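You operate a simulated robot arm through the tools that you are given. There is no shell and no other tool. Be economical: measure what you need, move in short steps, check, and stop when the job is done.

You are at the controls of a simulated two-armed robot. One attempt, no reset.

## Task
Take the lid off the cream box on the top of the speckled table and lay it down there. Stack the green carton marked "65" from the top of the speckled table on top of the green carton that says "56". Put one of the orange bearings from the top of the yellow table on top of the brown wide carton there. Fetch the black wedge from the top of the yellow table and set it on the shelf under the cream table. Put one of the large bearings from the top of the green table on the open shelf of the teal cabinet. Fetch the clear bag from the inside of the wooden box and set it on the shelf under the blue table. Fetch the flat carton from the top of the brown table and set it on the top of the speckled table. Take the lidded carton from the top of the brown table and put it on the top of the long table. Open the cabinet door, take the medium bearing on the top of the brown table and put it away on the upper shelf of the drying cabinet, then shut the door. Fetch the tall carton labelled "95" from the top of the navy table and stand it in the inside of the green tray. Fetch the green card box and set it in the inside of the vacuum tray. Count the blue packs on the top of the navy table, then put as many of the square cartons from the top of the navy table on the top of the green table. Any order will do. Set down upright: tall carton.

The check looks at the end state, three seconds after you hand in, the way a careful person would. Anything else that was tipped, shoved, dropped, spilled or broken makes it a failure. Lids that push on must go on centred and level and be pressed home; caps that screw on are set level and turned clockwise until they are tight.

## Robot
Two 7-joint arms with fingered hands on one trunk, on a base that drives. Base frame: it is fixed to the floor where the robot stands at the start and does not move with it; the origin is under the middle of the robot, x ahead of it, y to its left, z up. Readings come in m, degrees, newtons and seconds.
The left shoulder is at the start at [0.06, 0.177, 0.875], the right one opposite. Places, roughly: black wedge (12x6x6 cm) [1.2, -1.4, 0.8]; blue pack (8x10x4 cm) [-0.7, -3.9, 0.9]; cabinet door [-4, -10.1, 1.1]; clear bag [1.25, -3, 0.75]; cream box (16x11x8 cm) [0.8, 0, 0.8]; flat carton [-1, -3, 0.75]; green card box [-0.75, -5, 1]; green carton [0.75, -0.25, 0.75]; inside of the VACUUM tray (21x19 cm) [-2.28, -5.88, 0.9]; inside of the green tray (17x15 cm) [-2.54, -6.64, 0.88]; large bearing [1.5, -2.75, 0.75]; large bearing (7x7x2 cm) [1.5, -2.6, 0.7]; lidded carton [-1.25, -2.5, 0.75]; medium bearing (6x6x2 cm) [-1.1, -2.2, 0.8]; open shelf of the teal cabinet [-2.5, 0.1, 0.4]; orange bearing [1, -0.75, 0.75]; shelf under the blue table [-2.9, -4.1, 0.2]; shelf under the cream table [-0.4, -6.1, 0.2]; square carton [-0.75, -3.75, 1]; tall carton [-1, -4.75, 1]; top of the green table [1.4, -2.9, 0.7]; top of the long table [-5, -4, 0.8]; top of the speckled table [0.7, 0.4, 0.8]; upper shelf of the drying cabinet [-4, -10.3, 1.2]; wide carton [1, -0.75, 0.75]. Payload 4 kg a hand.
Tool frame (each hand has its own): the origin (TCP) lies between the finger pads and is the grasp point; the fingertips stand 0.037 m ahead of it; z points along the fingers, y is the line along which they close. The gripper opens to 0.124 m. The gripper's body begins 0.043 m behind the TCP. The gripper is a hand of 3 fingers: y runs from the thumb to the fingers, the wrist lies at [-0.015, -0.108, -0.202] in the tool frame, and closing takes about 1.5 s.
Orientation is told as [roll, pitch, yaw] about the base's x, y, z axes, in that order, counted from this pose: with the fingers straight down and the wrist toward the robot, the tool's x, y and z point along [0, 1, 0], [1, 0, 0] and [0, 0, -1] of the base frame.

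## Interface
- The arms move only by the tool apply_moves. It takes "left_steps", "right_steps" or both (then of equal length, played together; a hand with none holds still); each is one flat list of numbers, 6 for each row, row after row: the shift along the base's x, y, z in units of 150 mm (1.0 is 150 mm), then the turn, a rotation vector about the base's x, y, z in units of 180 degrees (1.0 is 180 degrees). In form: [x, y, z, wx, wy, wz, x, y, z, wx, wy, wz, ...]. A call has 1 to 12 rows; each row is the pose to reach, as a shift and turn from the pose commanded when the call began. "left_grip" and "right_grip" are, for a hand that has rows, the finger opening in m, from 0 to 0.124, set as the call begins (left out, the last holds). A call with a number of a shift or a turn outside -1 to 1 is refused whole. Each row takes 0.2 s and may step no farther than 0.05 m and 8.6 degrees from the row before; otherwise, or with a gripper value out of range, the whole call is refused. A pose out of reach is approached as far as the arm can. The call stops where the force on the tool passes 40 N (or 10 N more than at its start, if that is more) or the arm is blocked; 0.2 s more then pass. The fingers move at their own pace (about 0.072 m/s each) and stop on an object; they squeeze with about 26 N. The grip force told is the motor's: it shows also when the fingers shut on nothing. Time passes only in rows, and 0.2 s behind the last, so rows that repeat a pose let the fingers close. It gives the time, the measured TCP pose, the force on the tool (base axes), the opening and the grip force at its end, in the units of the frame above (readings bear some noise), with the torque about the TCP (base axes, N m) and any sound that the robot's microphone picked up.
- Cameras (640 x 400 px; columns grow to the right, rows downward): "scene" is now at [0.044, 0.0222, 1.5295]; the picture's right is [0.20, -0.98, 0.00], its down [-0.63, -0.13, -0.77] and it looks along [0.75, 0.16, -0.64] (base axes); focal length 276 px, centre (320, 200). "left" rides on the left gripper at [-0.064, -0.076, -0.137] in its tool frame; the picture's right is [-0.84, -0.26, 0.48], its down [0.48, -0.76, 0.43] and it looks along [0.26, 0.60, 0.76] (tool axes); focal length 256 px, centre (320, 200). "right" rides on the right gripper at [0.064, -0.076, -0.137] in its tool frame; the picture's right is [-0.84, 0.26, -0.48], its down [-0.48, -0.76, 0.43] and it looks along [-0.26, 0.60, 0.76] (tool axes); focal length 256 px, centre (320, 200). There is no depth. A picture from a camera that has moved, and an enlarged one, comes with that camera's place and axes in the base frame and with its lens. The place of the scene camera against the robot may be out by one fixed shift of up to 0.012 m in any direction.
- capture(camera): a new picture of that camera. No time passes.
- raise_lower(by): slides the trunk up (or, below 0, down) by that many m; the arms and the scene camera ride with it, the base frame stays. It gives what a move gives, with no picture.
- steer(legs): drives the robot by 1 to 6 legs, each [ahead, left, turn to the left] in m, m and degrees, along the robot's own axes; the way and the turn of a leg run together, so that a leg with both is an arc; at most 1.5 m and 180 degrees a leg. The arms and the cameras ride along, it lands a little off, and it stops where it bumps. It gives what a move gives.
- curl_fingers(index, middle, thumb_bend, thumb_turn, hand): sets how far each is bent, from 0 (flat) to 100 (curled in); at 30 the hand is open as for a grip, at 70 the pads meet at the TCP. One left out holds its place. A second passes; each finger stops where it meets its share of the squeeze, and holds until it gets a number again. A gripper value or a shape takes the hand back. It gives what a move gives, with no picture; readings hold the bend of each and the force on the fingers (four entries, about 0 where the hand has none), thumb and palm. thumb_turn goes from beside the hand (0) to across from the fingers (100), as for a grip.
- preshape(shape, hand): the hand has 3 fingers and takes this shape, open, in about a second: jaw (thumb against the fingers, like two jaws); tri (thumb and two fingers); tip (a fingertip pinch); poke (one finger out to press); point (the index stretched); flat (the hand flat); cup (the hand cupped); fist (a fist). The gripper value then closes the fingers along that shape, each until it touches; the sizes above hold for jaw. It gives what a move gives, with no picture.
- turn_head(pan, tilt): turns the head with the scene camera to pan (to the left, within 86 degrees either way) and tilt (down, from -29 to 69), counted from straight ahead of the robot. It gives what a move gives.
- inspect(camera, box): a new picture of the part [left, top, right, bottom] of that camera's present view, enlarged. No time passes.
- job_done(): hands the job in; it is judged then, once.

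Go step by step. Nothing tells you exact positions but the pictures and the camera data: compare them with the known pose of the tool, close in by small moves and look again before you grip or let go. The budget is 598 turns and 370 pictures, counting those below and the enlarged ones. Unless the task says otherwise, let go and move clear before handing in, and close with one line.

The tools are called after ">>>" as a command line: name --argument value ..., lists and objects as JSON in quotes. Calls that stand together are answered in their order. apply_moves: Moves the arms, as the interface text tells. Its arguments: {"type":"object","properties":{"left_steps":{"type":"array"},"left_grip":{"type":"number"},"right_steps":{"type":"array"},"right_grip":{"type":"number"}},"required":[]} The other tools are called the same way: raise_lower (by) slides the trunk up or down; preshape (shape, hand) gives the hand a shape; curl_fingers (index, middle, thumb_bend, thumb_turn, hand) moves the fingers one by one; steer (legs) drives the base; turn_head (pan, tilt) turns the head that bears the scene camera; capture (camera) takes a picture; inspect (camera, box) takes an enlarged picture of a part of a camera's view; job_done () hands the job in.

At the start:

```text
clock: 0.0
left_ee_pos: [0.6391, 0.2435, 1.0763]
left_ee_rot: [0.0, 0.0, -0.1]
left_contact_force: [-0.1, 0.3, 0.6]
left_wrist_torque: [-0.02, 0.0, 0.01]
left_opening: 0.1237
left_gripper_force: 0.1
left_shape: jaw
left_bend: [30.0, 30.0, 30.0, 98.0]
left_finger forces: [0.0, 0.0, 0.1, 0.1, 0.0, 0.0]
right_ee_pos: [0.5249, -0.2847, 1.0867]
right_ee_rot: [0.0, 0.0, 0.0]
right_contact_force: [0.1, -0.7, 0.1]
right_wrist_torque: [-0.01, -0.03, -0.01]
right_opening: 0.1239
right_gripper_force: 0.0
right_shape: jaw
right_bend: [30.0, 30.0, 30.0, 98.0]
right_finger forces: [0.0, 0.1, 0.0, 0.0, 0.1, 0.0]
trunk travel left (down, up): [-0.4, 0.19]
robot x, y, heading: [0.0006, 0.0001, -0.1]
head pan, tilt: [11.8, 40.0]
```

scene: 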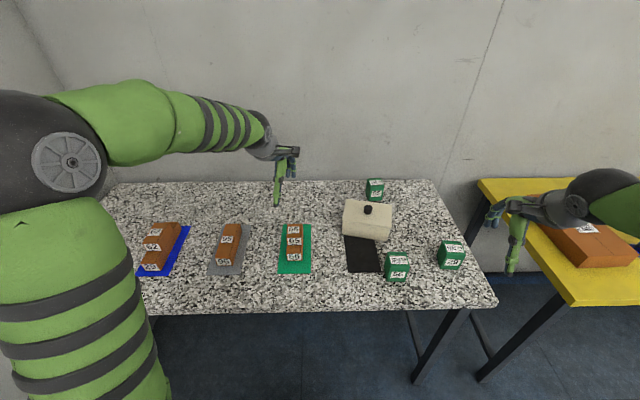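
right: 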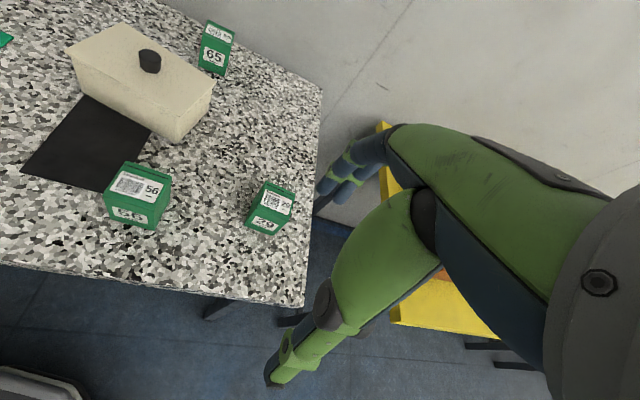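
left: 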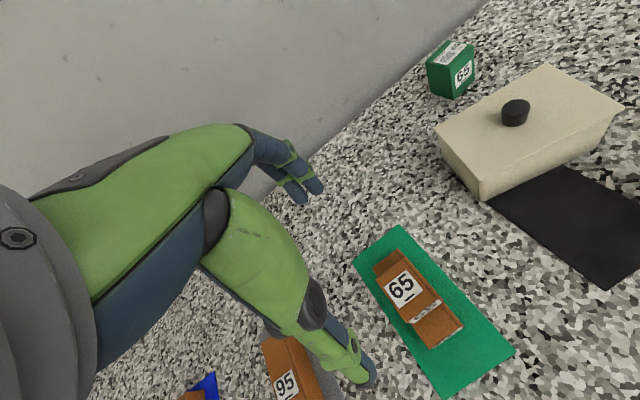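

I see the speckled table with the cream box, its lid knob, and the green cartons. I'll zoom in first.

>>> inspect --camera "scene" --box '[320, 160, 500, 290]'

>>> inspect --camera "right" --box '[0, 0, 340, 260]'

```text
3.08 times, centred on (410, 225) of scene
camera zoom: at [0.044, 0.0222, 1.5295], right [0.2, -0.98, 0.0], down [-0.63, -0.13, -0.77], along [0.75, 0.16, -0.64], focal length 851 px, centre (43, 123)
```

zoom: 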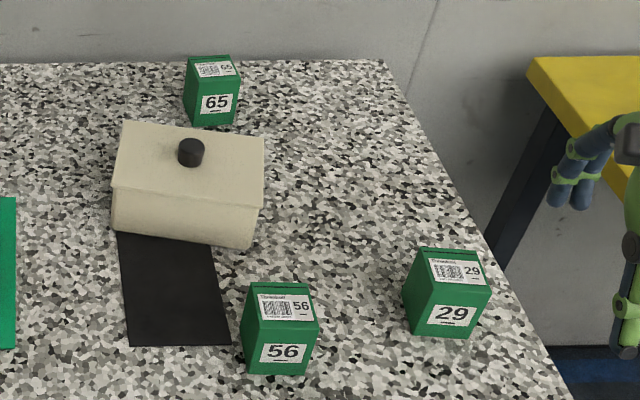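

```text
1.54 times, centred on (170, 130) of right
camera zoom: at [0.4483, -0.222, 1.2246], right [0.26, -0.84, 0.48], down [-0.76, -0.48, -0.43], along [0.6, -0.26, -0.76], focal length 394 px, centre (551, 308)
```

zoom: 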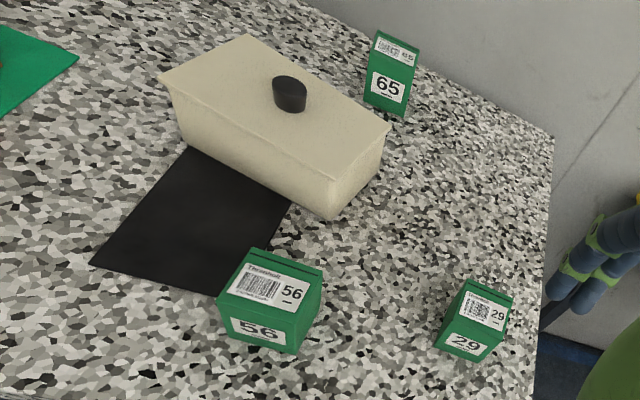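

Knob triangulates to about (0.784, 0.001, 0.887). I'll bring the left hand above it.

>>> apply_moves --left_steps '[0.15, -0.25, -0.1, 0, 0, 0, 0.35, -0.5, -0.1, 0, 0, 0, 0.55, -0.75, -0.1, 0, 0, 0, 0.75, -1, -0.1, 0, 0, 0]' --left_grip 0.08

>>> apply_moves --left_steps '[0.1, -0.3, 0, 0, 0, 0, 0.21, -0.6, 0, 0, 0, 0, 0.21, -0.6, 0, 0, 0, 0]'

>>> capture --camera "left"

>>> capture --camera "scene"

```text
clock: 1.0
left_ee_pos: [0.7497, 0.092, 1.0588]
left_ee_rot: [-0.1, 0.0, 0.0]
left_contact_force: [0.1, -0.2, 0.8]
left_wrist_torque: [0.01, 0.05, 0.01]
left_opening: 0.0805
left_gripper_force: 0.1
left_shape: jaw
left_bend: [36.0, 40.0, 52.0, 99.0]
left_finger forces: [0.0, 0.0, 0.1, 0.0, 0.0, 0.0]
right_ee_pos: [0.5267, -0.2857, 1.0879]
right_ee_rot: [0.1, 0.1, 0.0]
right_contact_force: [1.6, -0.2, 0.4]
right_wrist_torque: [0.03, 0.01, 0.0]
right_opening: 0.1235
right_gripper_force: 0.0
right_shape: jaw
right_bend: [30.0, 30.0, 30.0, 98.0]
right_finger forces: [0.0, 0.0, 0.0, 0.0, 0.1, 0.0]
trunk travel left (down, up): [-0.4, 0.19]
robot x, y, heading: [0.0038, 0.0015, -0.4]
head pan, tilt: [11.8, 40.0]
```

```text
clock: 1.8
left_ee_pos: [0.7808, 0.0024, 1.0591]
left_ee_rot: [0.0, 0.0, 0.0]
left_contact_force: [0.9, 0.3, 0.4]
left_wrist_torque: [0.0, 0.0, -0.01]
left_opening: 0.0804
left_gripper_force: 0.1
left_shape: jaw
left_bend: [36.0, 40.0, 52.0, 99.0]
left_finger forces: [0.0, 0.1, 0.0, 0.0, 0.0, 0.0]
right_ee_pos: [0.525, -0.2848, 1.0876]
right_ee_rot: [0.0, 0.1, 0.0]
right_contact_force: [0.0, 0.1, -0.4]
right_wrist_torque: [0.0, -0.01, -0.02]
right_opening: 0.1237
right_gripper_force: 0.1
right_shape: jaw
right_bend: [30.0, 30.0, 30.0, 98.0]
right_finger forces: [0.0, 0.1, 0.0, 0.1, 0.0, 0.0]
trunk travel left (down, up): [-0.4, 0.19]
robot x, y, heading: [-0.0, 0.0025, -0.0]
head pan, tilt: [11.8, 40.0]
```

```text
364 pictures are left
camera left: at [0.7059, -0.0608, 1.1967], right [-0.26, -0.84, -0.48], down [-0.76, 0.48, -0.43], along [0.6, 0.26, -0.76], focal length 256 px, centre (320, 200)
```

left: 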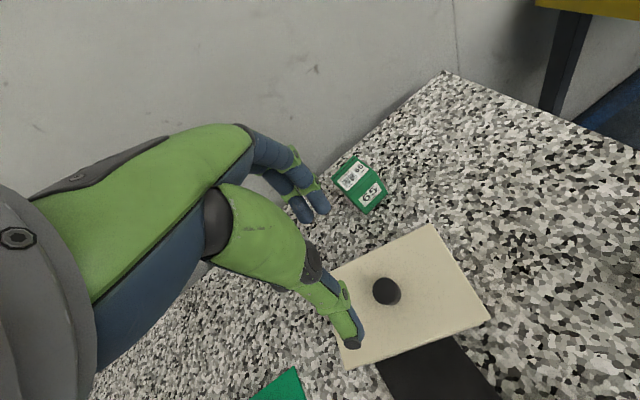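

```text
363 pictures are left
camera scene: at [0.0439, 0.0223, 1.5295], right [0.2, -0.98, 0.0], down [-0.63, -0.13, -0.77], along [0.75, 0.16, -0.64], focal length 276 px, centre (320, 200)
```

scene: 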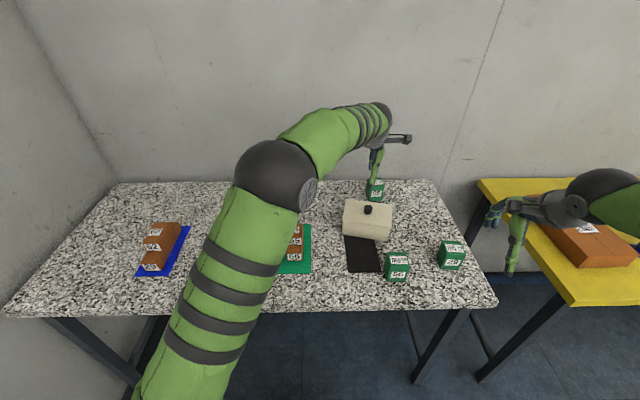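

>>> apply_moves --left_steps '[0.02, 0, -0.3, 0, 0, 0, 0.02, 0, -0.6, 0, 0, 0, 0.02, 0, -0.88, 0, 0, 0, 0.02, 0, -0.88, 0, 0, 0]'

>>> capture --camera "left"

>>> inspect --camera "scene" --box '[320, 160, 440, 260]'

>>> inspect --camera "right" --box '[0, 0, 340, 260]'

```text
clock: 2.8
left_ee_pos: [0.7853, 0.0027, 0.9266]
left_ee_rot: [0.1, 0.0, 0.0]
left_contact_force: [0.6, 0.6, 0.2]
left_wrist_torque: [-0.02, 0.01, 0.0]
left_opening: 0.0802
left_gripper_force: 0.1
left_shape: jaw
left_bend: [36.0, 40.0, 52.0, 99.0]
left_finger forces: [0.1, 0.0, 0.0, 0.1, 0.1, 0.0]
right_ee_pos: [0.5247, -0.2849, 1.0881]
right_ee_rot: [0.0, 0.0, -0.1]
right_contact_force: [0.2, -1.1, 0.2]
right_wrist_torque: [-0.01, 0.0, -0.02]
right_opening: 0.1237
right_gripper_force: 0.0
right_shape: jaw
right_bend: [30.0, 30.0, 30.0, 98.0]
right_finger forces: [0.0, 0.0, 0.0, 0.0, 0.0, 0.0]
trunk travel left (down, up): [-0.4, 0.19]
robot x, y, heading: [-0.0047, 0.0016, 0.1]
head pan, tilt: [11.8, 40.0]
```

```text
362 pictures are left
camera left: at [0.7106, -0.0605, 1.0652], right [-0.26, -0.84, -0.48], down [-0.76, 0.48, -0.44], along [0.6, 0.26, -0.76], focal length 256 px, centre (320, 200)
```

left: 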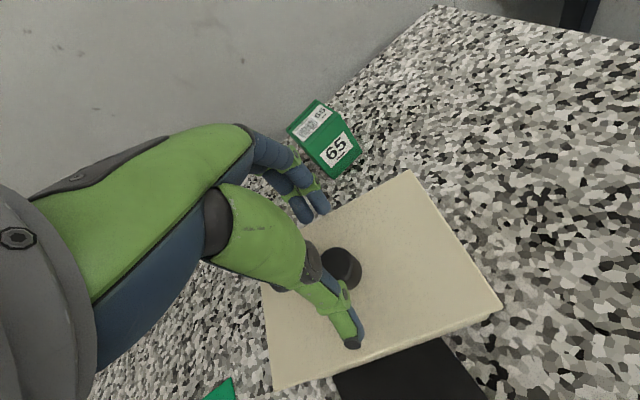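

```text
4.00 times, centred on (380, 210) of scene
camera zoom: at [0.0441, 0.0221, 1.5295], right [0.2, -0.98, 0.0], down [-0.63, -0.13, -0.77], along [0.75, 0.16, -0.64], focal length 1106 px, centre (80, 160)
```

zoom: 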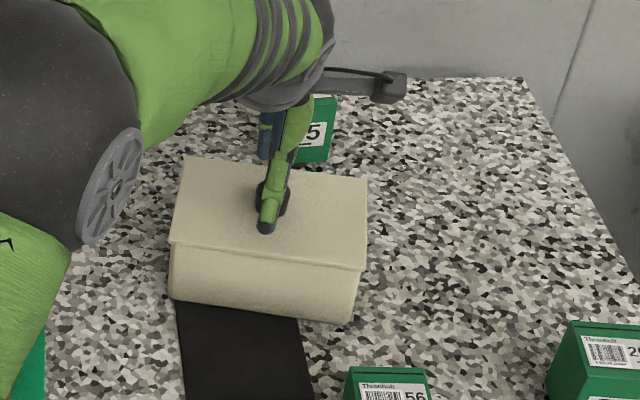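

```text
1.54 times, centred on (170, 130) of right
camera zoom: at [0.4483, -0.222, 1.2246], right [0.26, -0.84, 0.48], down [-0.76, -0.48, -0.43], along [0.6, -0.26, -0.76], focal length 394 px, centre (551, 308)
```

zoom: 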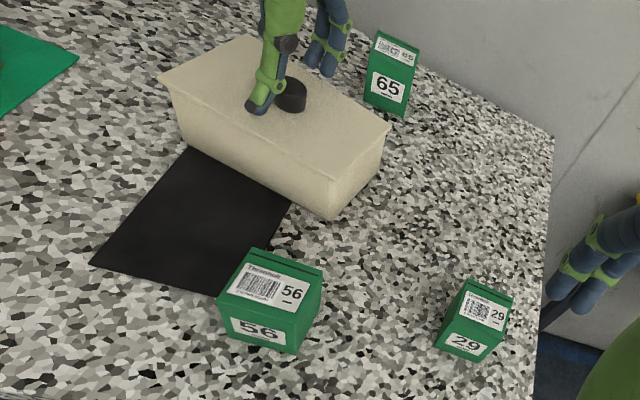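

>>> apply_moves --left_steps '[0, 0, -0.05, 0, 0, 0, 0, 0, -0.1, 0, 0, 0, 0, 0, -0.14, 0, 0, 0, 0, 0, -0.14, 0, 0, 0]'

>>> apply_moves --left_steps '[0, 0, 0, 0, 0, 0, 0, 0, 0, 0, 0, 0, 0, 0, 0, 0, 0, 0, 0, 0, 0, 0, 0, 0, 0, 0, 0, 0, 0, 0, 0, 0, 0, 0, 0, 0, 0, 0, 0, 0, 0, 0, 0, 0, 0, 0, 0, 0]' --left_grip 0.0

>>> capture --camera "left"

```text
clock: 4.0
left_ee_pos: [0.7881, 0.0034, 0.9167]
left_ee_rot: [-0.3, -0.9, 0.0]
left_contact_force: [-2.2, 1.7, 14.1]
left_wrist_torque: [0.04, -0.04, 0.03]
left_opening: 0.0802
left_gripper_force: 0.0
left_shape: jaw
left_bend: [37.0, 41.0, 51.0, 99.0]
left_finger forces: [6.1, 2.8, 0.0, 0.1, 5.8, 0.1]
right_ee_pos: [0.5238, -0.2854, 1.0865]
right_ee_rot: [0.0, 0.0, 0.0]
right_contact_force: [1.1, 0.4, 0.6]
right_wrist_torque: [-0.03, 0.0, 0.01]
right_opening: 0.1237
right_gripper_force: 0.0
right_shape: jaw
right_bend: [30.0, 30.0, 30.0, 98.0]
right_finger forces: [0.0, 0.1, 0.0, 0.1, 0.0, 0.1]
trunk travel left (down, up): [-0.4, 0.19]
robot x, y, heading: [-0.0036, 0.0027, -0.1]
head pan, tilt: [11.8, 40.0]
stopped in row 4 (left hand): the force on the tool passed its limit at 40 N (the readings are from after the stop); the commanded pose is now the measured one
```

```text
clock: 5.2
left_ee_pos: [0.7877, 0.0032, 0.9182]
left_ee_rot: [-0.4, -1.0, 0.0]
left_contact_force: [-12.0, 4.3, 21.2]
left_wrist_torque: [0.3, 1.01, -0.05]
left_opening: 0.0351
left_gripper_force: 26.2
left_shape: jaw
left_bend: [58.0, 60.0, 60.0, 100.0]
left_finger forces: [8.4, 1.5, 0.1, 0.1, 29.8, 0.0]
right_ee_pos: [0.5234, -0.2849, 1.0886]
right_ee_rot: [0.0, -0.1, 0.0]
right_contact_force: [0.6, 0.1, -0.5]
right_wrist_torque: [-0.01, 0.02, 0.0]
right_opening: 0.1236
right_gripper_force: 0.1
right_shape: jaw
right_bend: [30.0, 30.0, 30.0, 98.0]
right_finger forces: [0.1, 0.1, 0.0, 0.1, 0.1, 0.1]
trunk travel left (down, up): [-0.4, 0.19]
robot x, y, heading: [-0.0003, 0.0023, -0.2]
head pan, tilt: [11.8, 40.0]
stopped in row 5 (left hand): the force on the tool passed its limit at 40 N (the readings are from after the stop); the commanded pose is now the measured one
```

```text
359 pictures are left
camera left: at [0.7099, -0.06, 1.0552], right [-0.25, -0.84, -0.48], down [-0.75, 0.48, -0.45], along [0.61, 0.25, -0.75], focal length 256 px, centre (320, 200)
```

left: 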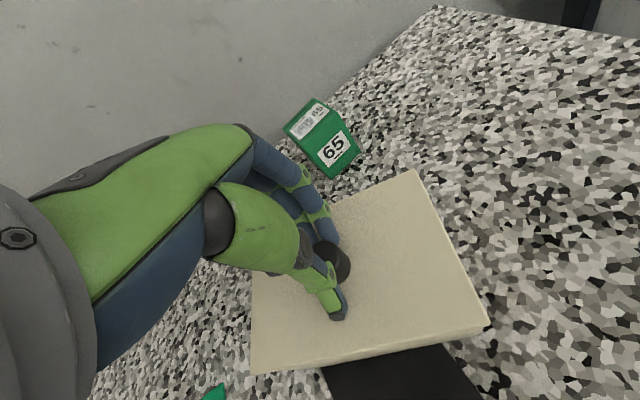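

>>> apply_moves --left_steps '[0, 0, 0.02, 0, 0, 0, 0, 0, 0.06, 0, 0, 0, 0, 0, 0.15, 0, 0, 0, 0, 0, 0.25, 0, 0, 0, 0, 0, 0.4, 0, 0, 0]'

>>> capture --camera "left"

>>> inspect --camera "scene" --box '[320, 160, 440, 260]'

```text
clock: 6.4
left_ee_pos: [0.7863, 0.0032, 0.9739]
left_ee_rot: [-0.4, -0.6, -0.1]
left_contact_force: [0.0, -0.1, -0.9]
left_wrist_torque: [0.0, -0.04, 0.05]
left_opening: 0.0324
left_gripper_force: 26.3
left_shape: jaw
left_bend: [55.0, 58.0, 62.0, 100.0]
left_finger forces: [13.7, 4.6, 0.0, 0.0, 18.0, 0.0]
right_ee_pos: [0.5247, -0.2845, 1.0874]
right_ee_rot: [0.0, -0.1, -0.1]
right_contact_force: [-0.7, 0.5, -0.3]
right_wrist_torque: [0.0, -0.03, 0.02]
right_opening: 0.1237
right_gripper_force: 0.1
right_shape: jaw
right_bend: [30.0, 30.0, 30.0, 98.0]
right_finger forces: [0.0, 0.0, 0.0, 0.0, 0.0, 0.1]
trunk travel left (down, up): [-0.4, 0.19]
robot x, y, heading: [0.0, 0.0003, 0.1]
head pan, tilt: [11.8, 40.0]
heard: snap
```

```text
358 pictures are left
camera left: at [0.7101, -0.0605, 1.1126], right [-0.25, -0.84, -0.48], down [-0.75, 0.48, -0.45], along [0.61, 0.25, -0.76], focal length 256 px, centre (320, 200)
```

left: 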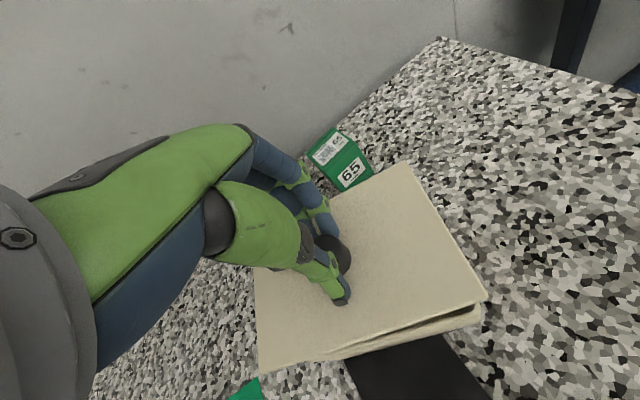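

```text
4.00 times, centred on (380, 210) of scene
camera zoom: at [0.0439, 0.0221, 1.5294], right [0.2, -0.98, 0.0], down [-0.63, -0.13, -0.77], along [0.75, 0.16, -0.64], focal length 1106 px, centre (80, 160)
```

zoom: 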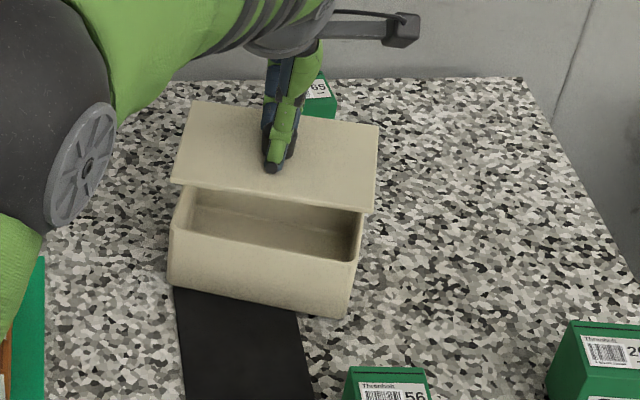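

>>> apply_moves --left_steps '[0.05, 0.1, 0.2, 0, 0, 0, 0.1, 0.35, 0.3, 0, 0, 0, 0.2, 0.6, 0.3, 0, 0, 0, 0.3, 0.8, 0.3, 0, 0, 0, 0.4, 1, 0.3, 0, 0, 0]'

>>> apply_moves --left_steps '[0.1, 0.25, 0, 0, 0, 0, 0.15, 0.5, -0.2, 0, 0, 0, 0.15, 0.5, -0.4, 0, 0, 0, 0.15, 0.5, -0.6, 0, 0, 0]'

>>> capture --camera "scene"

>>> capture --camera "left"

```text
clock: 7.6
left_ee_pos: [0.847, 0.1522, 1.0194]
left_ee_rot: [-0.3, -0.6, -0.1]
left_contact_force: [0.0, -0.9, -0.2]
left_wrist_torque: [0.0, 0.0, -0.01]
left_opening: 0.0324
left_gripper_force: 26.3
left_shape: jaw
left_bend: [55.0, 58.0, 62.0, 100.0]
left_finger forces: [13.7, 4.7, 0.0, 0.1, 17.9, 0.1]
right_ee_pos: [0.5257, -0.2853, 1.0877]
right_ee_rot: [-0.1, 0.0, 0.0]
right_contact_force: [0.1, -0.7, 0.9]
right_wrist_torque: [-0.02, -0.04, -0.02]
right_opening: 0.1239
right_gripper_force: 0.0
right_shape: jaw
right_bend: [30.0, 30.0, 30.0, 98.0]
right_finger forces: [0.0, 0.1, 0.0, 0.0, 0.0, 0.0]
trunk travel left (down, up): [-0.4, 0.19]
robot x, y, heading: [0.0031, 0.0033, 0.2]
head pan, tilt: [11.8, 40.0]
```

```text
clock: 8.6
left_ee_pos: [0.8712, 0.2271, 0.9272]
left_ee_rot: [-0.3, -0.7, 0.0]
left_contact_force: [0.2, 0.0, -0.4]
left_wrist_torque: [0.0, 0.04, -0.04]
left_opening: 0.0326
left_gripper_force: 25.7
left_shape: jaw
left_bend: [55.0, 58.0, 62.0, 100.0]
left_finger forces: [13.8, 4.8, 0.1, 0.0, 18.2, 0.0]
right_ee_pos: [0.5256, -0.2849, 1.0865]
right_ee_rot: [0.1, 0.0, 0.1]
right_contact_force: [-0.1, 0.3, 0.3]
right_wrist_torque: [-0.03, 0.03, 0.01]
right_opening: 0.1237
right_gripper_force: 0.0
right_shape: jaw
right_bend: [30.0, 30.0, 30.0, 98.0]
right_finger forces: [0.1, 0.0, 0.0, 0.0, 0.0, 0.1]
trunk travel left (down, up): [-0.4, 0.19]
robot x, y, heading: [0.0013, 0.0015, -0.2]
head pan, tilt: [11.8, 40.0]
```

```text
356 pictures are left
camera scene: at [0.0444, 0.0222, 1.5295], right [0.2, -0.98, 0.0], down [-0.63, -0.13, -0.77], along [0.75, 0.16, -0.64], focal length 276 px, centre (320, 200)
```

scene: 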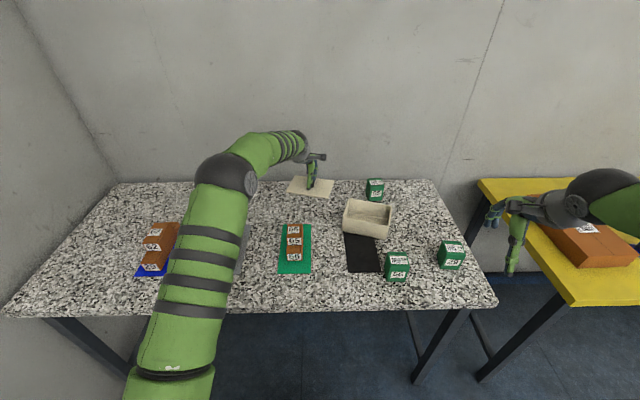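

```text
355 pictures are left
camera left: at [0.7944, 0.1643, 1.0655], right [-0.25, -0.84, -0.48], down [-0.75, 0.48, -0.45], along [0.61, 0.25, -0.76], focal length 256 px, centre (320, 200)
```

left: 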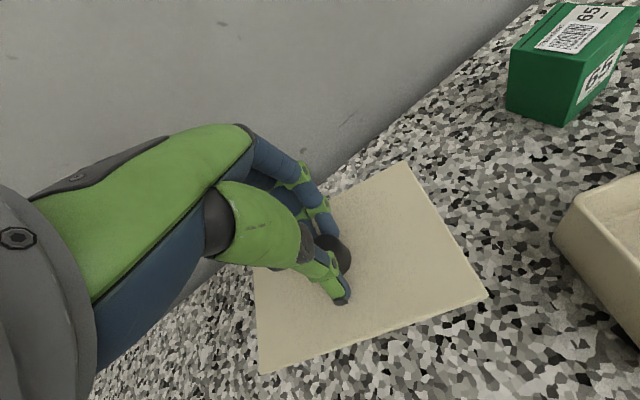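

>>> apply_moves --left_steps '[0, 0, -0.15, 0, 0, 0, 0, 0, -0.3, 0, 0, 0, 0, 0, -0.37, 0, 0, 0, 0, 0, -0.44, 0, 0, 0, 0, 0, -0.51, 0, 0, 0, 0, 0, -0.58, 0, 0, 0, 0, 0, -0.65, 0, 0, 0, 0, 0, -0.72, 0, 0, 0, 0, 0, -0.79, 0, 0, 0]'

>>> capture --camera "left"

```text
clock: 10.2
left_ee_pos: [0.8759, 0.2253, 0.8457]
left_ee_rot: [-0.5, -1.9, 0.0]
left_contact_force: [-4.1, -0.5, 19.1]
left_wrist_torque: [0.02, 0.3, 0.05]
left_opening: 0.0326
left_gripper_force: 25.9
left_shape: jaw
left_bend: [55.0, 58.0, 62.0, 100.0]
left_finger forces: [13.0, 5.1, 0.1, 0.0, 33.8, 0.0]
right_ee_pos: [0.5227, -0.285, 1.0869]
right_ee_rot: [-0.1, 0.0, 0.0]
right_contact_force: [-0.5, -0.2, 0.1]
right_wrist_torque: [-0.03, 0.02, 0.03]
right_opening: 0.1236
right_gripper_force: 0.1
right_shape: jaw
right_bend: [30.0, 30.0, 30.0, 98.0]
right_finger forces: [0.0, 0.1, 0.0, 0.0, 0.1, 0.0]
trunk travel left (down, up): [-0.4, 0.19]
robot x, y, heading: [0.0008, -0.0, -0.1]
head pan, tilt: [11.8, 40.0]
stopped in row 8 (left hand): the force on the tool passed its limit at 46 N (the readings are from after the stop); the commanded pose is now the measured one
```

```text
354 pictures are left
camera left: at [0.796, 0.1635, 0.9813], right [-0.24, -0.84, -0.48], down [-0.74, 0.48, -0.46], along [0.62, 0.25, -0.74], focal length 256 px, centre (320, 200)
```

left: 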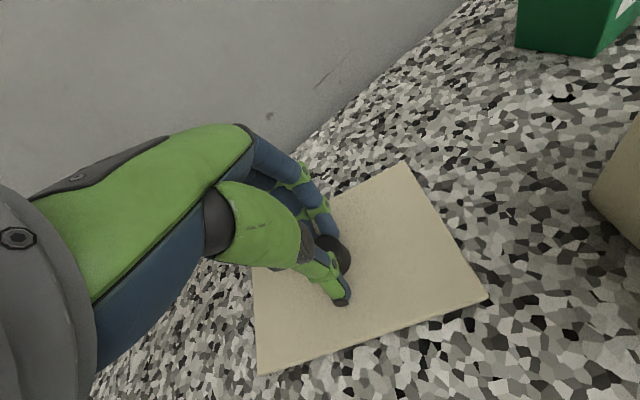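

>>> apply_moves --left_steps '[0, 0, 0.03, 0, 0, 0, 0, 0, 0.03, 0, 0, 0, 0, 0, 0.03, 0, 0, 0, 0, 0, 0.03, 0, 0, 0, 0, 0, 0.03, 0, 0, 0]' --left_grip 0.08

>>> apply_moves --left_steps '[0, 0, 0.2, 0, 0, 0, 0, 0, 0.5, 0, 0, 0, 0, 0, 0.8, 0, 0, 0, 0, 0, 1, 0, 0, 0]'

>>> capture --camera "left"

```text
clock: 11.4
left_ee_pos: [0.8747, 0.2269, 0.8444]
left_ee_rot: [-0.4, -1.4, 0.0]
left_contact_force: [0.7, 0.5, 0.5]
left_wrist_torque: [0.02, 0.0, 0.0]
left_opening: 0.0794
left_gripper_force: 0.0
left_shape: jaw
left_bend: [37.0, 40.0, 52.0, 99.0]
left_finger forces: [0.0, 0.0, 0.0, 0.1, 0.3, 0.1]
right_ee_pos: [0.5242, -0.2848, 1.0872]
right_ee_rot: [0.0, 0.0, 0.0]
right_contact_force: [-0.9, -0.7, 0.2]
right_wrist_torque: [0.03, -0.01, 0.0]
right_opening: 0.1239
right_gripper_force: 0.0
right_shape: jaw
right_bend: [30.0, 30.0, 30.0, 98.0]
right_finger forces: [0.1, 0.0, 0.1, 0.0, 0.1, 0.0]
trunk travel left (down, up): [-0.4, 0.19]
robot x, y, heading: [-0.0015, -0.0013, 0.1]
head pan, tilt: [11.8, 40.0]
```

```text
clock: 12.4
left_ee_pos: [0.8753, 0.228, 0.9952]
left_ee_rot: [-0.4, -1.5, -0.1]
left_contact_force: [0.3, 0.5, 0.0]
left_wrist_torque: [0.03, 0.0, 0.01]
left_opening: 0.0798
left_gripper_force: 0.0
left_shape: jaw
left_bend: [37.0, 40.0, 52.0, 99.0]
left_finger forces: [0.0, 0.1, 0.0, 0.0, 0.1, 0.0]
right_ee_pos: [0.5245, -0.2856, 1.0879]
right_ee_rot: [0.1, 0.0, 0.0]
right_contact_force: [0.9, -0.9, -0.5]
right_wrist_torque: [0.03, -0.01, 0.01]
right_opening: 0.1237
right_gripper_force: 0.0
right_shape: jaw
right_bend: [30.0, 30.0, 30.0, 98.0]
right_finger forces: [0.0, 0.1, 0.0, 0.1, 0.1, 0.1]
trunk travel left (down, up): [-0.4, 0.19]
robot x, y, heading: [0.0002, -0.0003, -0.0]
head pan, tilt: [11.8, 40.0]
```

```text
353 pictures are left
camera left: at [0.7971, 0.1644, 1.1318], right [-0.25, -0.84, -0.48], down [-0.75, 0.48, -0.46], along [0.62, 0.25, -0.75], focal length 256 px, centre (320, 200)
```

left: 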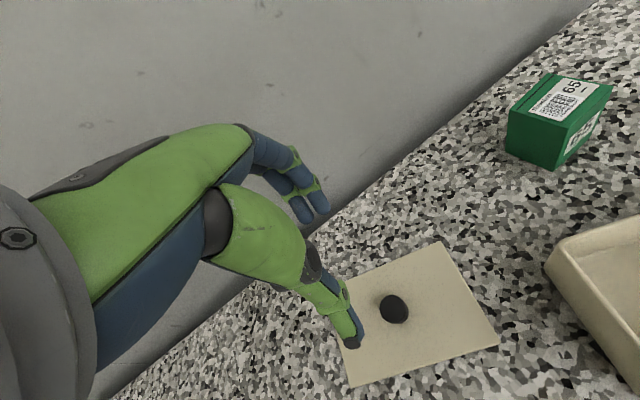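

Lid is down flat. The "65" carton is near (0.985, -0.035), so I'll drive slightly forward and use the right hand.

>>> apply_moves --left_steps '[-0.3, 0.1, 0.1, 0, 0, 0, -0.6, 0.2, 0.2, 0, 0, 0, -0.9, 0.3, 0.3, 0, 0, 0, -1, 0.5, 0.4, 0, 0, 0]'

>>> steer --legs '[[0.08, 0, 0]]'

>>> capture --camera "right"

>>> capture --camera "scene"

```text
clock: 13.4
left_ee_pos: [0.7244, 0.3011, 1.0556]
left_ee_rot: [-0.5, -1.5, -0.2]
left_contact_force: [-0.7, -0.6, 0.6]
left_wrist_torque: [0.0, 0.02, 0.02]
left_opening: 0.0798
left_gripper_force: 0.1
left_shape: jaw
left_bend: [37.0, 40.0, 52.0, 99.0]
left_finger forces: [0.0, 0.0, 0.1, 0.0, 0.0, 0.0]
right_ee_pos: [0.5239, -0.2838, 1.088]
right_ee_rot: [0.1, 0.0, 0.0]
right_contact_force: [0.3, 0.4, 0.1]
right_wrist_torque: [0.02, 0.02, 0.02]
right_opening: 0.1236
right_gripper_force: 0.0
right_shape: jaw
right_bend: [30.0, 30.0, 30.0, 98.0]
right_finger forces: [0.0, 0.0, 0.1, 0.0, 0.1, 0.0]
trunk travel left (down, up): [-0.4, 0.19]
robot x, y, heading: [0.0005, 0.0035, -0.2]
head pan, tilt: [11.8, 40.0]
```

```text
clock: 14.5
left_ee_pos: [0.8085, 0.3023, 1.054]
left_ee_rot: [-0.5, -1.4, -0.1]
left_contact_force: [0.2, -0.2, 0.3]
left_wrist_torque: [-0.04, 0.01, 0.01]
left_opening: 0.0797
left_gripper_force: 0.1
left_shape: jaw
left_bend: [37.0, 40.0, 52.0, 99.0]
left_finger forces: [0.1, 0.0, 0.0, 0.1, 0.0, 0.0]
right_ee_pos: [0.608, -0.2839, 1.0867]
right_ee_rot: [-0.1, 0.0, 0.1]
right_contact_force: [0.2, 0.2, -1.3]
right_wrist_torque: [0.0, 0.05, -0.01]
right_opening: 0.124
right_gripper_force: 0.0
right_shape: jaw
right_bend: [30.0, 30.0, 30.0, 98.0]
right_finger forces: [0.0, 0.1, 0.0, 0.0, 0.1, 0.0]
trunk travel left (down, up): [-0.4, 0.19]
robot x, y, heading: [0.0784, 0.0049, 0.0]
head pan, tilt: [11.8, 40.0]
```

```text
352 pictures are left
camera right: at [0.5307, -0.2214, 1.2239], right [0.26, -0.84, 0.48], down [-0.76, -0.48, -0.43], along [0.6, -0.25, -0.76], focal length 256 px, centre (320, 200)
```

right: 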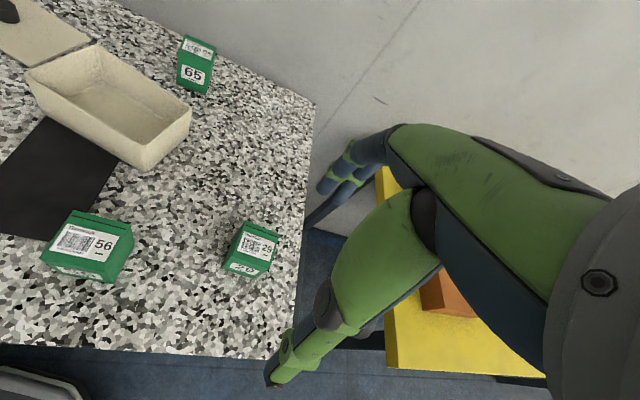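

```text
351 pictures are left
camera scene: at [0.1265, 0.0223, 1.5294], right [0.21, -0.98, 0.0], down [-0.63, -0.13, -0.77], along [0.75, 0.16, -0.64], focal length 276 px, centre (320, 200)
```

scene: 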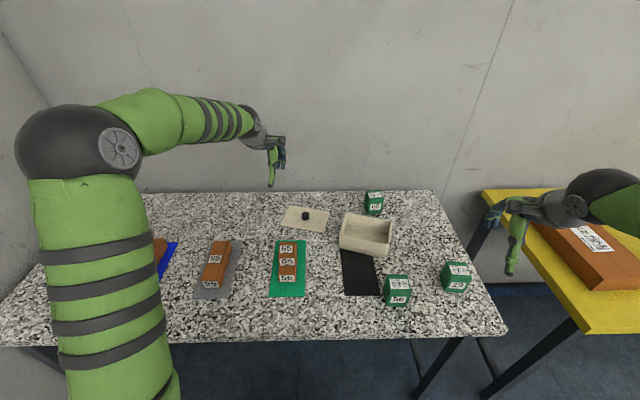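

>>> apply_moves --right_steps '[0.25, 0.15, 0, 0, 0, 0, 0.5, 0.3, -0.1, 0, 0, 0.02, 0.75, 0.45, -0.1, 0, 0, 0.04, 1, 0.6, -0.2, 0, 0, 0.064]'

>>> apply_moves --right_steps '[0.25, 0.2, 0, 0, 0, 0, 0.5, 0.4, 0, 0, 0, 0, 0.75, 0.6, 0, 0, 0, 0, 0.9, 0.85, 0, 0, 0, 0, 0.9, 1, 0, 0, 0, 0]'

>>> capture --camera "right"

>>> inspect --camera "scene" --box '[320, 160, 500, 320]'

```text
clock: 15.5
left_ee_pos: [0.8075, 0.3028, 1.0549]
left_ee_rot: [-0.4, -1.4, 0.1]
left_contact_force: [0.8, -0.3, -0.2]
left_wrist_torque: [0.0, 0.02, -0.02]
left_opening: 0.0796
left_gripper_force: 0.0
left_shape: jaw
left_bend: [37.0, 40.0, 52.0, 99.0]
left_finger forces: [0.0, 0.0, 0.0, 0.0, 0.0, 0.1]
right_ee_pos: [0.7558, -0.1949, 1.0581]
right_ee_rot: [0.0, 0.0, 11.5]
right_contact_force: [0.3, -0.1, -0.9]
right_wrist_torque: [0.02, 0.01, 0.01]
right_opening: 0.1236
right_gripper_force: 0.1
right_shape: jaw
right_bend: [30.0, 30.0, 30.0, 98.0]
right_finger forces: [0.0, 0.1, 0.0, 0.0, 0.0, 0.0]
trunk travel left (down, up): [-0.4, 0.19]
robot x, y, heading: [0.0817, -0.0013, -0.3]
head pan, tilt: [11.8, 40.0]
```

```text
clock: 16.7
left_ee_pos: [0.8061, 0.3017, 1.0542]
left_ee_rot: [-0.5, -1.5, 0.1]
left_contact_force: [-0.2, -0.1, 0.3]
left_wrist_torque: [-0.02, 0.04, 0.0]
left_opening: 0.0795
left_gripper_force: 0.1
left_shape: jaw
left_bend: [37.0, 40.0, 52.0, 99.0]
left_finger forces: [0.0, 0.0, 0.0, 0.0, 0.0, 0.0]
right_ee_pos: [0.892, -0.0447, 1.0575]
right_ee_rot: [0.0, 0.0, 11.6]
right_contact_force: [-0.4, 0.0, 0.3]
right_wrist_torque: [0.0, 0.0, -0.01]
right_opening: 0.1237
right_gripper_force: 0.1
right_shape: jaw
right_bend: [30.0, 30.0, 30.0, 98.0]
right_finger forces: [0.0, 0.0, 0.0, 0.1, 0.1, 0.0]
trunk travel left (down, up): [-0.4, 0.19]
robot x, y, heading: [0.0805, 0.0018, 0.0]
head pan, tilt: [11.8, 40.0]
```

```text
350 pictures are left
camera right: at [0.8036, 0.0021, 1.194], right [0.42, -0.77, 0.48], down [-0.65, -0.63, -0.43], along [0.64, -0.13, -0.76], focal length 256 px, centre (320, 200)
```

right: 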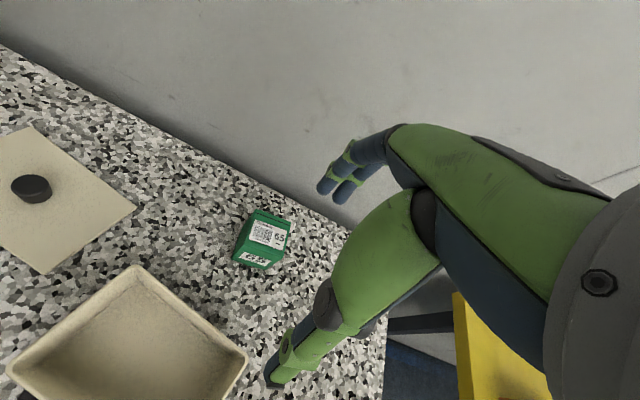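

```text
2.50 times, centred on (410, 240) of scene
camera zoom: at [0.1248, 0.0225, 1.5295], right [0.21, -0.98, 0.0], down [-0.63, -0.13, -0.77], along [0.75, 0.16, -0.64], focal length 691 px, centre (95, 100)
```

zoom: 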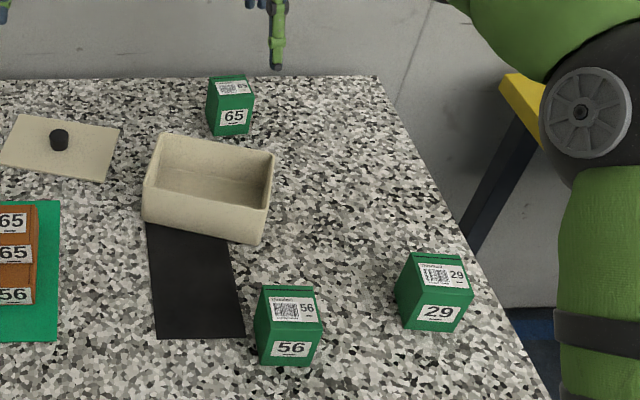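

>>> apply_moves --right_steps '[0.25, 0.1, 0, 0, 0, 0, 0.5, 0.19, 0, 0, 0, 0, 0.5, 0.19, -0.25, 0, 0, 0, 0.5, 0.19, -0.5, 0, 0, 0, 0.5, 0.19, -0.75, 0, 0, 0, 0.5, 0.19, -0.75, 0, 0, 0]' --right_grip 0.1

>>> capture --camera "right"

>>> inspect --camera "scene" --box '[320, 160, 440, 260]'

```text
clock: 18.1
left_ee_pos: [0.8064, 0.3013, 1.0551]
left_ee_rot: [-0.3, -1.5, 0.0]
left_contact_force: [-0.3, 0.2, 0.3]
left_wrist_torque: [0.02, 0.01, -0.01]
left_opening: 0.0798
left_gripper_force: 0.1
left_shape: jaw
left_bend: [37.0, 40.0, 52.0, 99.0]
left_finger forces: [0.1, 0.1, 0.0, 0.0, 0.0, 0.1]
right_ee_pos: [0.9657, -0.0154, 0.9435]
right_ee_rot: [0.0, 0.0, 11.6]
right_contact_force: [-0.8, 0.0, -0.3]
right_wrist_torque: [0.0, -0.01, 0.0]
right_opening: 0.1
right_gripper_force: 0.1
right_shape: jaw
right_bend: [32.0, 35.0, 0.0, 98.0]
right_finger forces: [0.0, 0.1, 0.0, 0.0, 0.1, 0.1]
right hand out of reach, approached as far as the arm can: row 2
trunk travel left (down, up): [-0.4, 0.19]
robot x, y, heading: [0.0812, 0.0036, 0.4]
head pan, tilt: [11.8, 40.0]
```

```text
348 pictures are left
camera right: at [0.8777, 0.0309, 1.0805], right [0.42, -0.77, 0.48], down [-0.65, -0.63, -0.43], along [0.64, -0.13, -0.76], focal length 256 px, centre (320, 200)
```

right: 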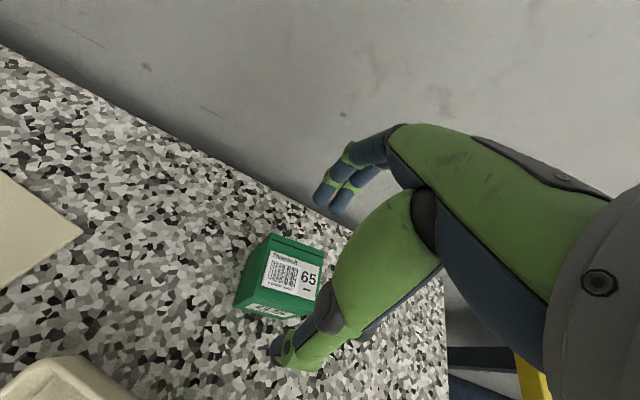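

```text
4.00 times, centred on (380, 210) of scene
camera zoom: at [0.1249, 0.0223, 1.5295], right [0.21, -0.98, 0.0], down [-0.63, -0.13, -0.77], along [0.75, 0.16, -0.64], focal length 1106 px, centre (80, 160)
```

zoom: 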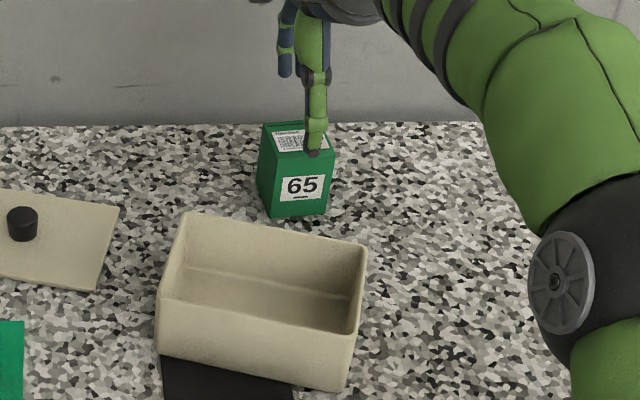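

>>> apply_moves --right_steps '[0, 0, -0.2, 0, 0, 0, 0, 0, -0.4, 0, 0, 0, 0, 0, -0.6, 0, 0, 0, 0, 0, -0.63, 0, 0, 0]'

>>> capture --camera "right"

```text
clock: 19.1
left_ee_pos: [0.8071, 0.3024, 1.0541]
left_ee_rot: [-0.4, -1.5, -0.1]
left_contact_force: [0.3, 0.2, 0.8]
left_wrist_torque: [0.0, 0.01, -0.02]
left_opening: 0.0798
left_gripper_force: 0.0
left_shape: jaw
left_bend: [37.0, 40.0, 52.0, 99.0]
left_finger forces: [0.0, 0.0, 0.0, 0.1, 0.1, 0.0]
right_ee_pos: [0.966, -0.0162, 0.8501]
right_ee_rot: [0.0, 0.0, 11.6]
right_contact_force: [0.1, -0.2, 0.1]
right_wrist_torque: [-0.02, -0.01, -0.02]
right_opening: 0.1002
right_gripper_force: 0.0
right_shape: jaw
right_bend: [32.0, 35.0, 0.0, 98.0]
right_finger forces: [0.0, 0.0, 0.0, 0.1, 0.0, 0.1]
trunk travel left (down, up): [-0.4, 0.19]
robot x, y, heading: [0.0788, 0.0025, 0.1]
head pan, tilt: [11.8, 40.0]
```

```text
346 pictures are left
camera right: at [0.8778, 0.0307, 0.9863], right [0.42, -0.77, 0.48], down [-0.65, -0.63, -0.43], along [0.64, -0.13, -0.76], focal length 256 px, centre (320, 200)
```

right: 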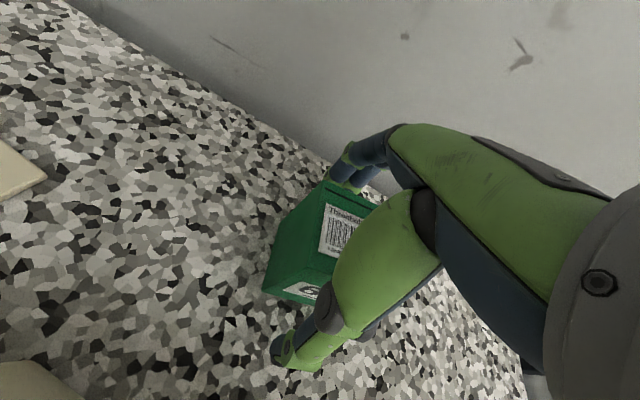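

>>> apply_moves --right_steps '[0, 0, 0, 0, 0, 0, 0, 0, 0, 0, 0, 0, 0, 0, 0, 0, 0, 0, 0, 0, 0, 0, 0, 0, 0, 0, 0, 0, 0, 0, 0, 0, 0, 0, 0, 0]' --right_grip 0.0

>>> apply_moves --right_steps '[0, 0, 0.05, 0, 0, 0, 0, 0, 0.15, 0, 0, 0, 0, 0, 0.4, 0, 0, 0, 0, 0, 0.7, 0, 0, 0, 0, 0, 1, 0, 0, 0]'

>>> capture --camera "right"

>>> capture --camera "scene"

```text
clock: 20.5
left_ee_pos: [0.8056, 0.3002, 1.0548]
left_ee_rot: [-0.6, -1.5, 0.1]
left_contact_force: [-0.1, 0.3, 0.6]
left_wrist_torque: [0.04, -0.02, -0.01]
left_opening: 0.0799
left_gripper_force: 0.0
left_shape: jaw
left_bend: [37.0, 40.0, 52.0, 99.0]
left_finger forces: [0.0, 0.0, 0.0, 0.1, 0.0, 0.1]
right_ee_pos: [0.966, -0.0153, 0.8509]
right_ee_rot: [0.0, -0.2, 11.6]
right_contact_force: [3.1, 2.4, 9.0]
right_wrist_torque: [0.14, -0.5, 0.04]
right_opening: 0.0819
right_gripper_force: 26.1
right_shape: jaw
right_bend: [40.0, 42.0, 53.0, 99.0]
right_finger forces: [16.6, 9.0, 0.1, 0.1, 28.9, 0.0]
trunk travel left (down, up): [-0.4, 0.19]
robot x, y, heading: [0.0815, 0.0007, 0.1]
head pan, tilt: [11.8, 40.0]
```

```text
clock: 21.7
left_ee_pos: [0.8063, 0.302, 1.0549]
left_ee_rot: [-0.4, -1.5, 0.0]
left_contact_force: [0.2, 0.0, 0.0]
left_wrist_torque: [0.02, 0.0, 0.02]
left_opening: 0.0796
left_gripper_force: 0.0
left_shape: jaw
left_bend: [37.0, 40.0, 52.0, 99.0]
left_finger forces: [0.0, 0.1, 0.1, 0.1, 0.1, 0.0]
right_ee_pos: [0.9652, -0.0141, 0.9989]
right_ee_rot: [-0.1, 0.1, 11.5]
right_contact_force: [0.1, -0.3, -1.6]
right_wrist_torque: [-0.01, 0.03, 0.02]
right_opening: 0.0807
right_gripper_force: 26.1
right_shape: jaw
right_bend: [40.0, 43.0, 53.0, 99.0]
right_finger forces: [14.9, 7.4, 0.1, 0.0, 26.3, 0.0]
trunk travel left (down, up): [-0.4, 0.19]
robot x, y, heading: [0.0831, -0.0018, -0.2]
head pan, tilt: [11.8, 40.0]
```

```text
345 pictures are left
camera right: at [0.8776, 0.0327, 1.1358], right [0.42, -0.77, 0.48], down [-0.65, -0.63, -0.43], along [0.64, -0.13, -0.76], focal length 256 px, centre (320, 200)
```

right: 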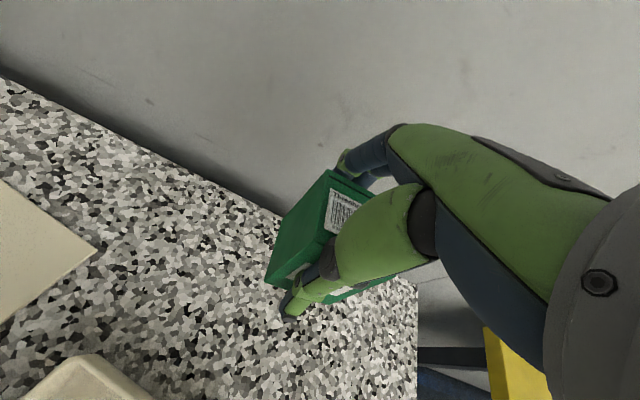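

```text
344 pictures are left
camera scene: at [0.1249, 0.0224, 1.5294], right [0.21, -0.98, 0.0], down [-0.63, -0.13, -0.77], along [0.75, 0.16, -0.64], focal length 276 px, centre (320, 200)
```

scene: 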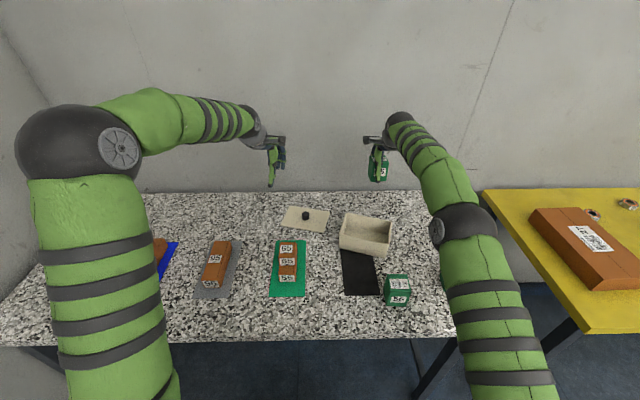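

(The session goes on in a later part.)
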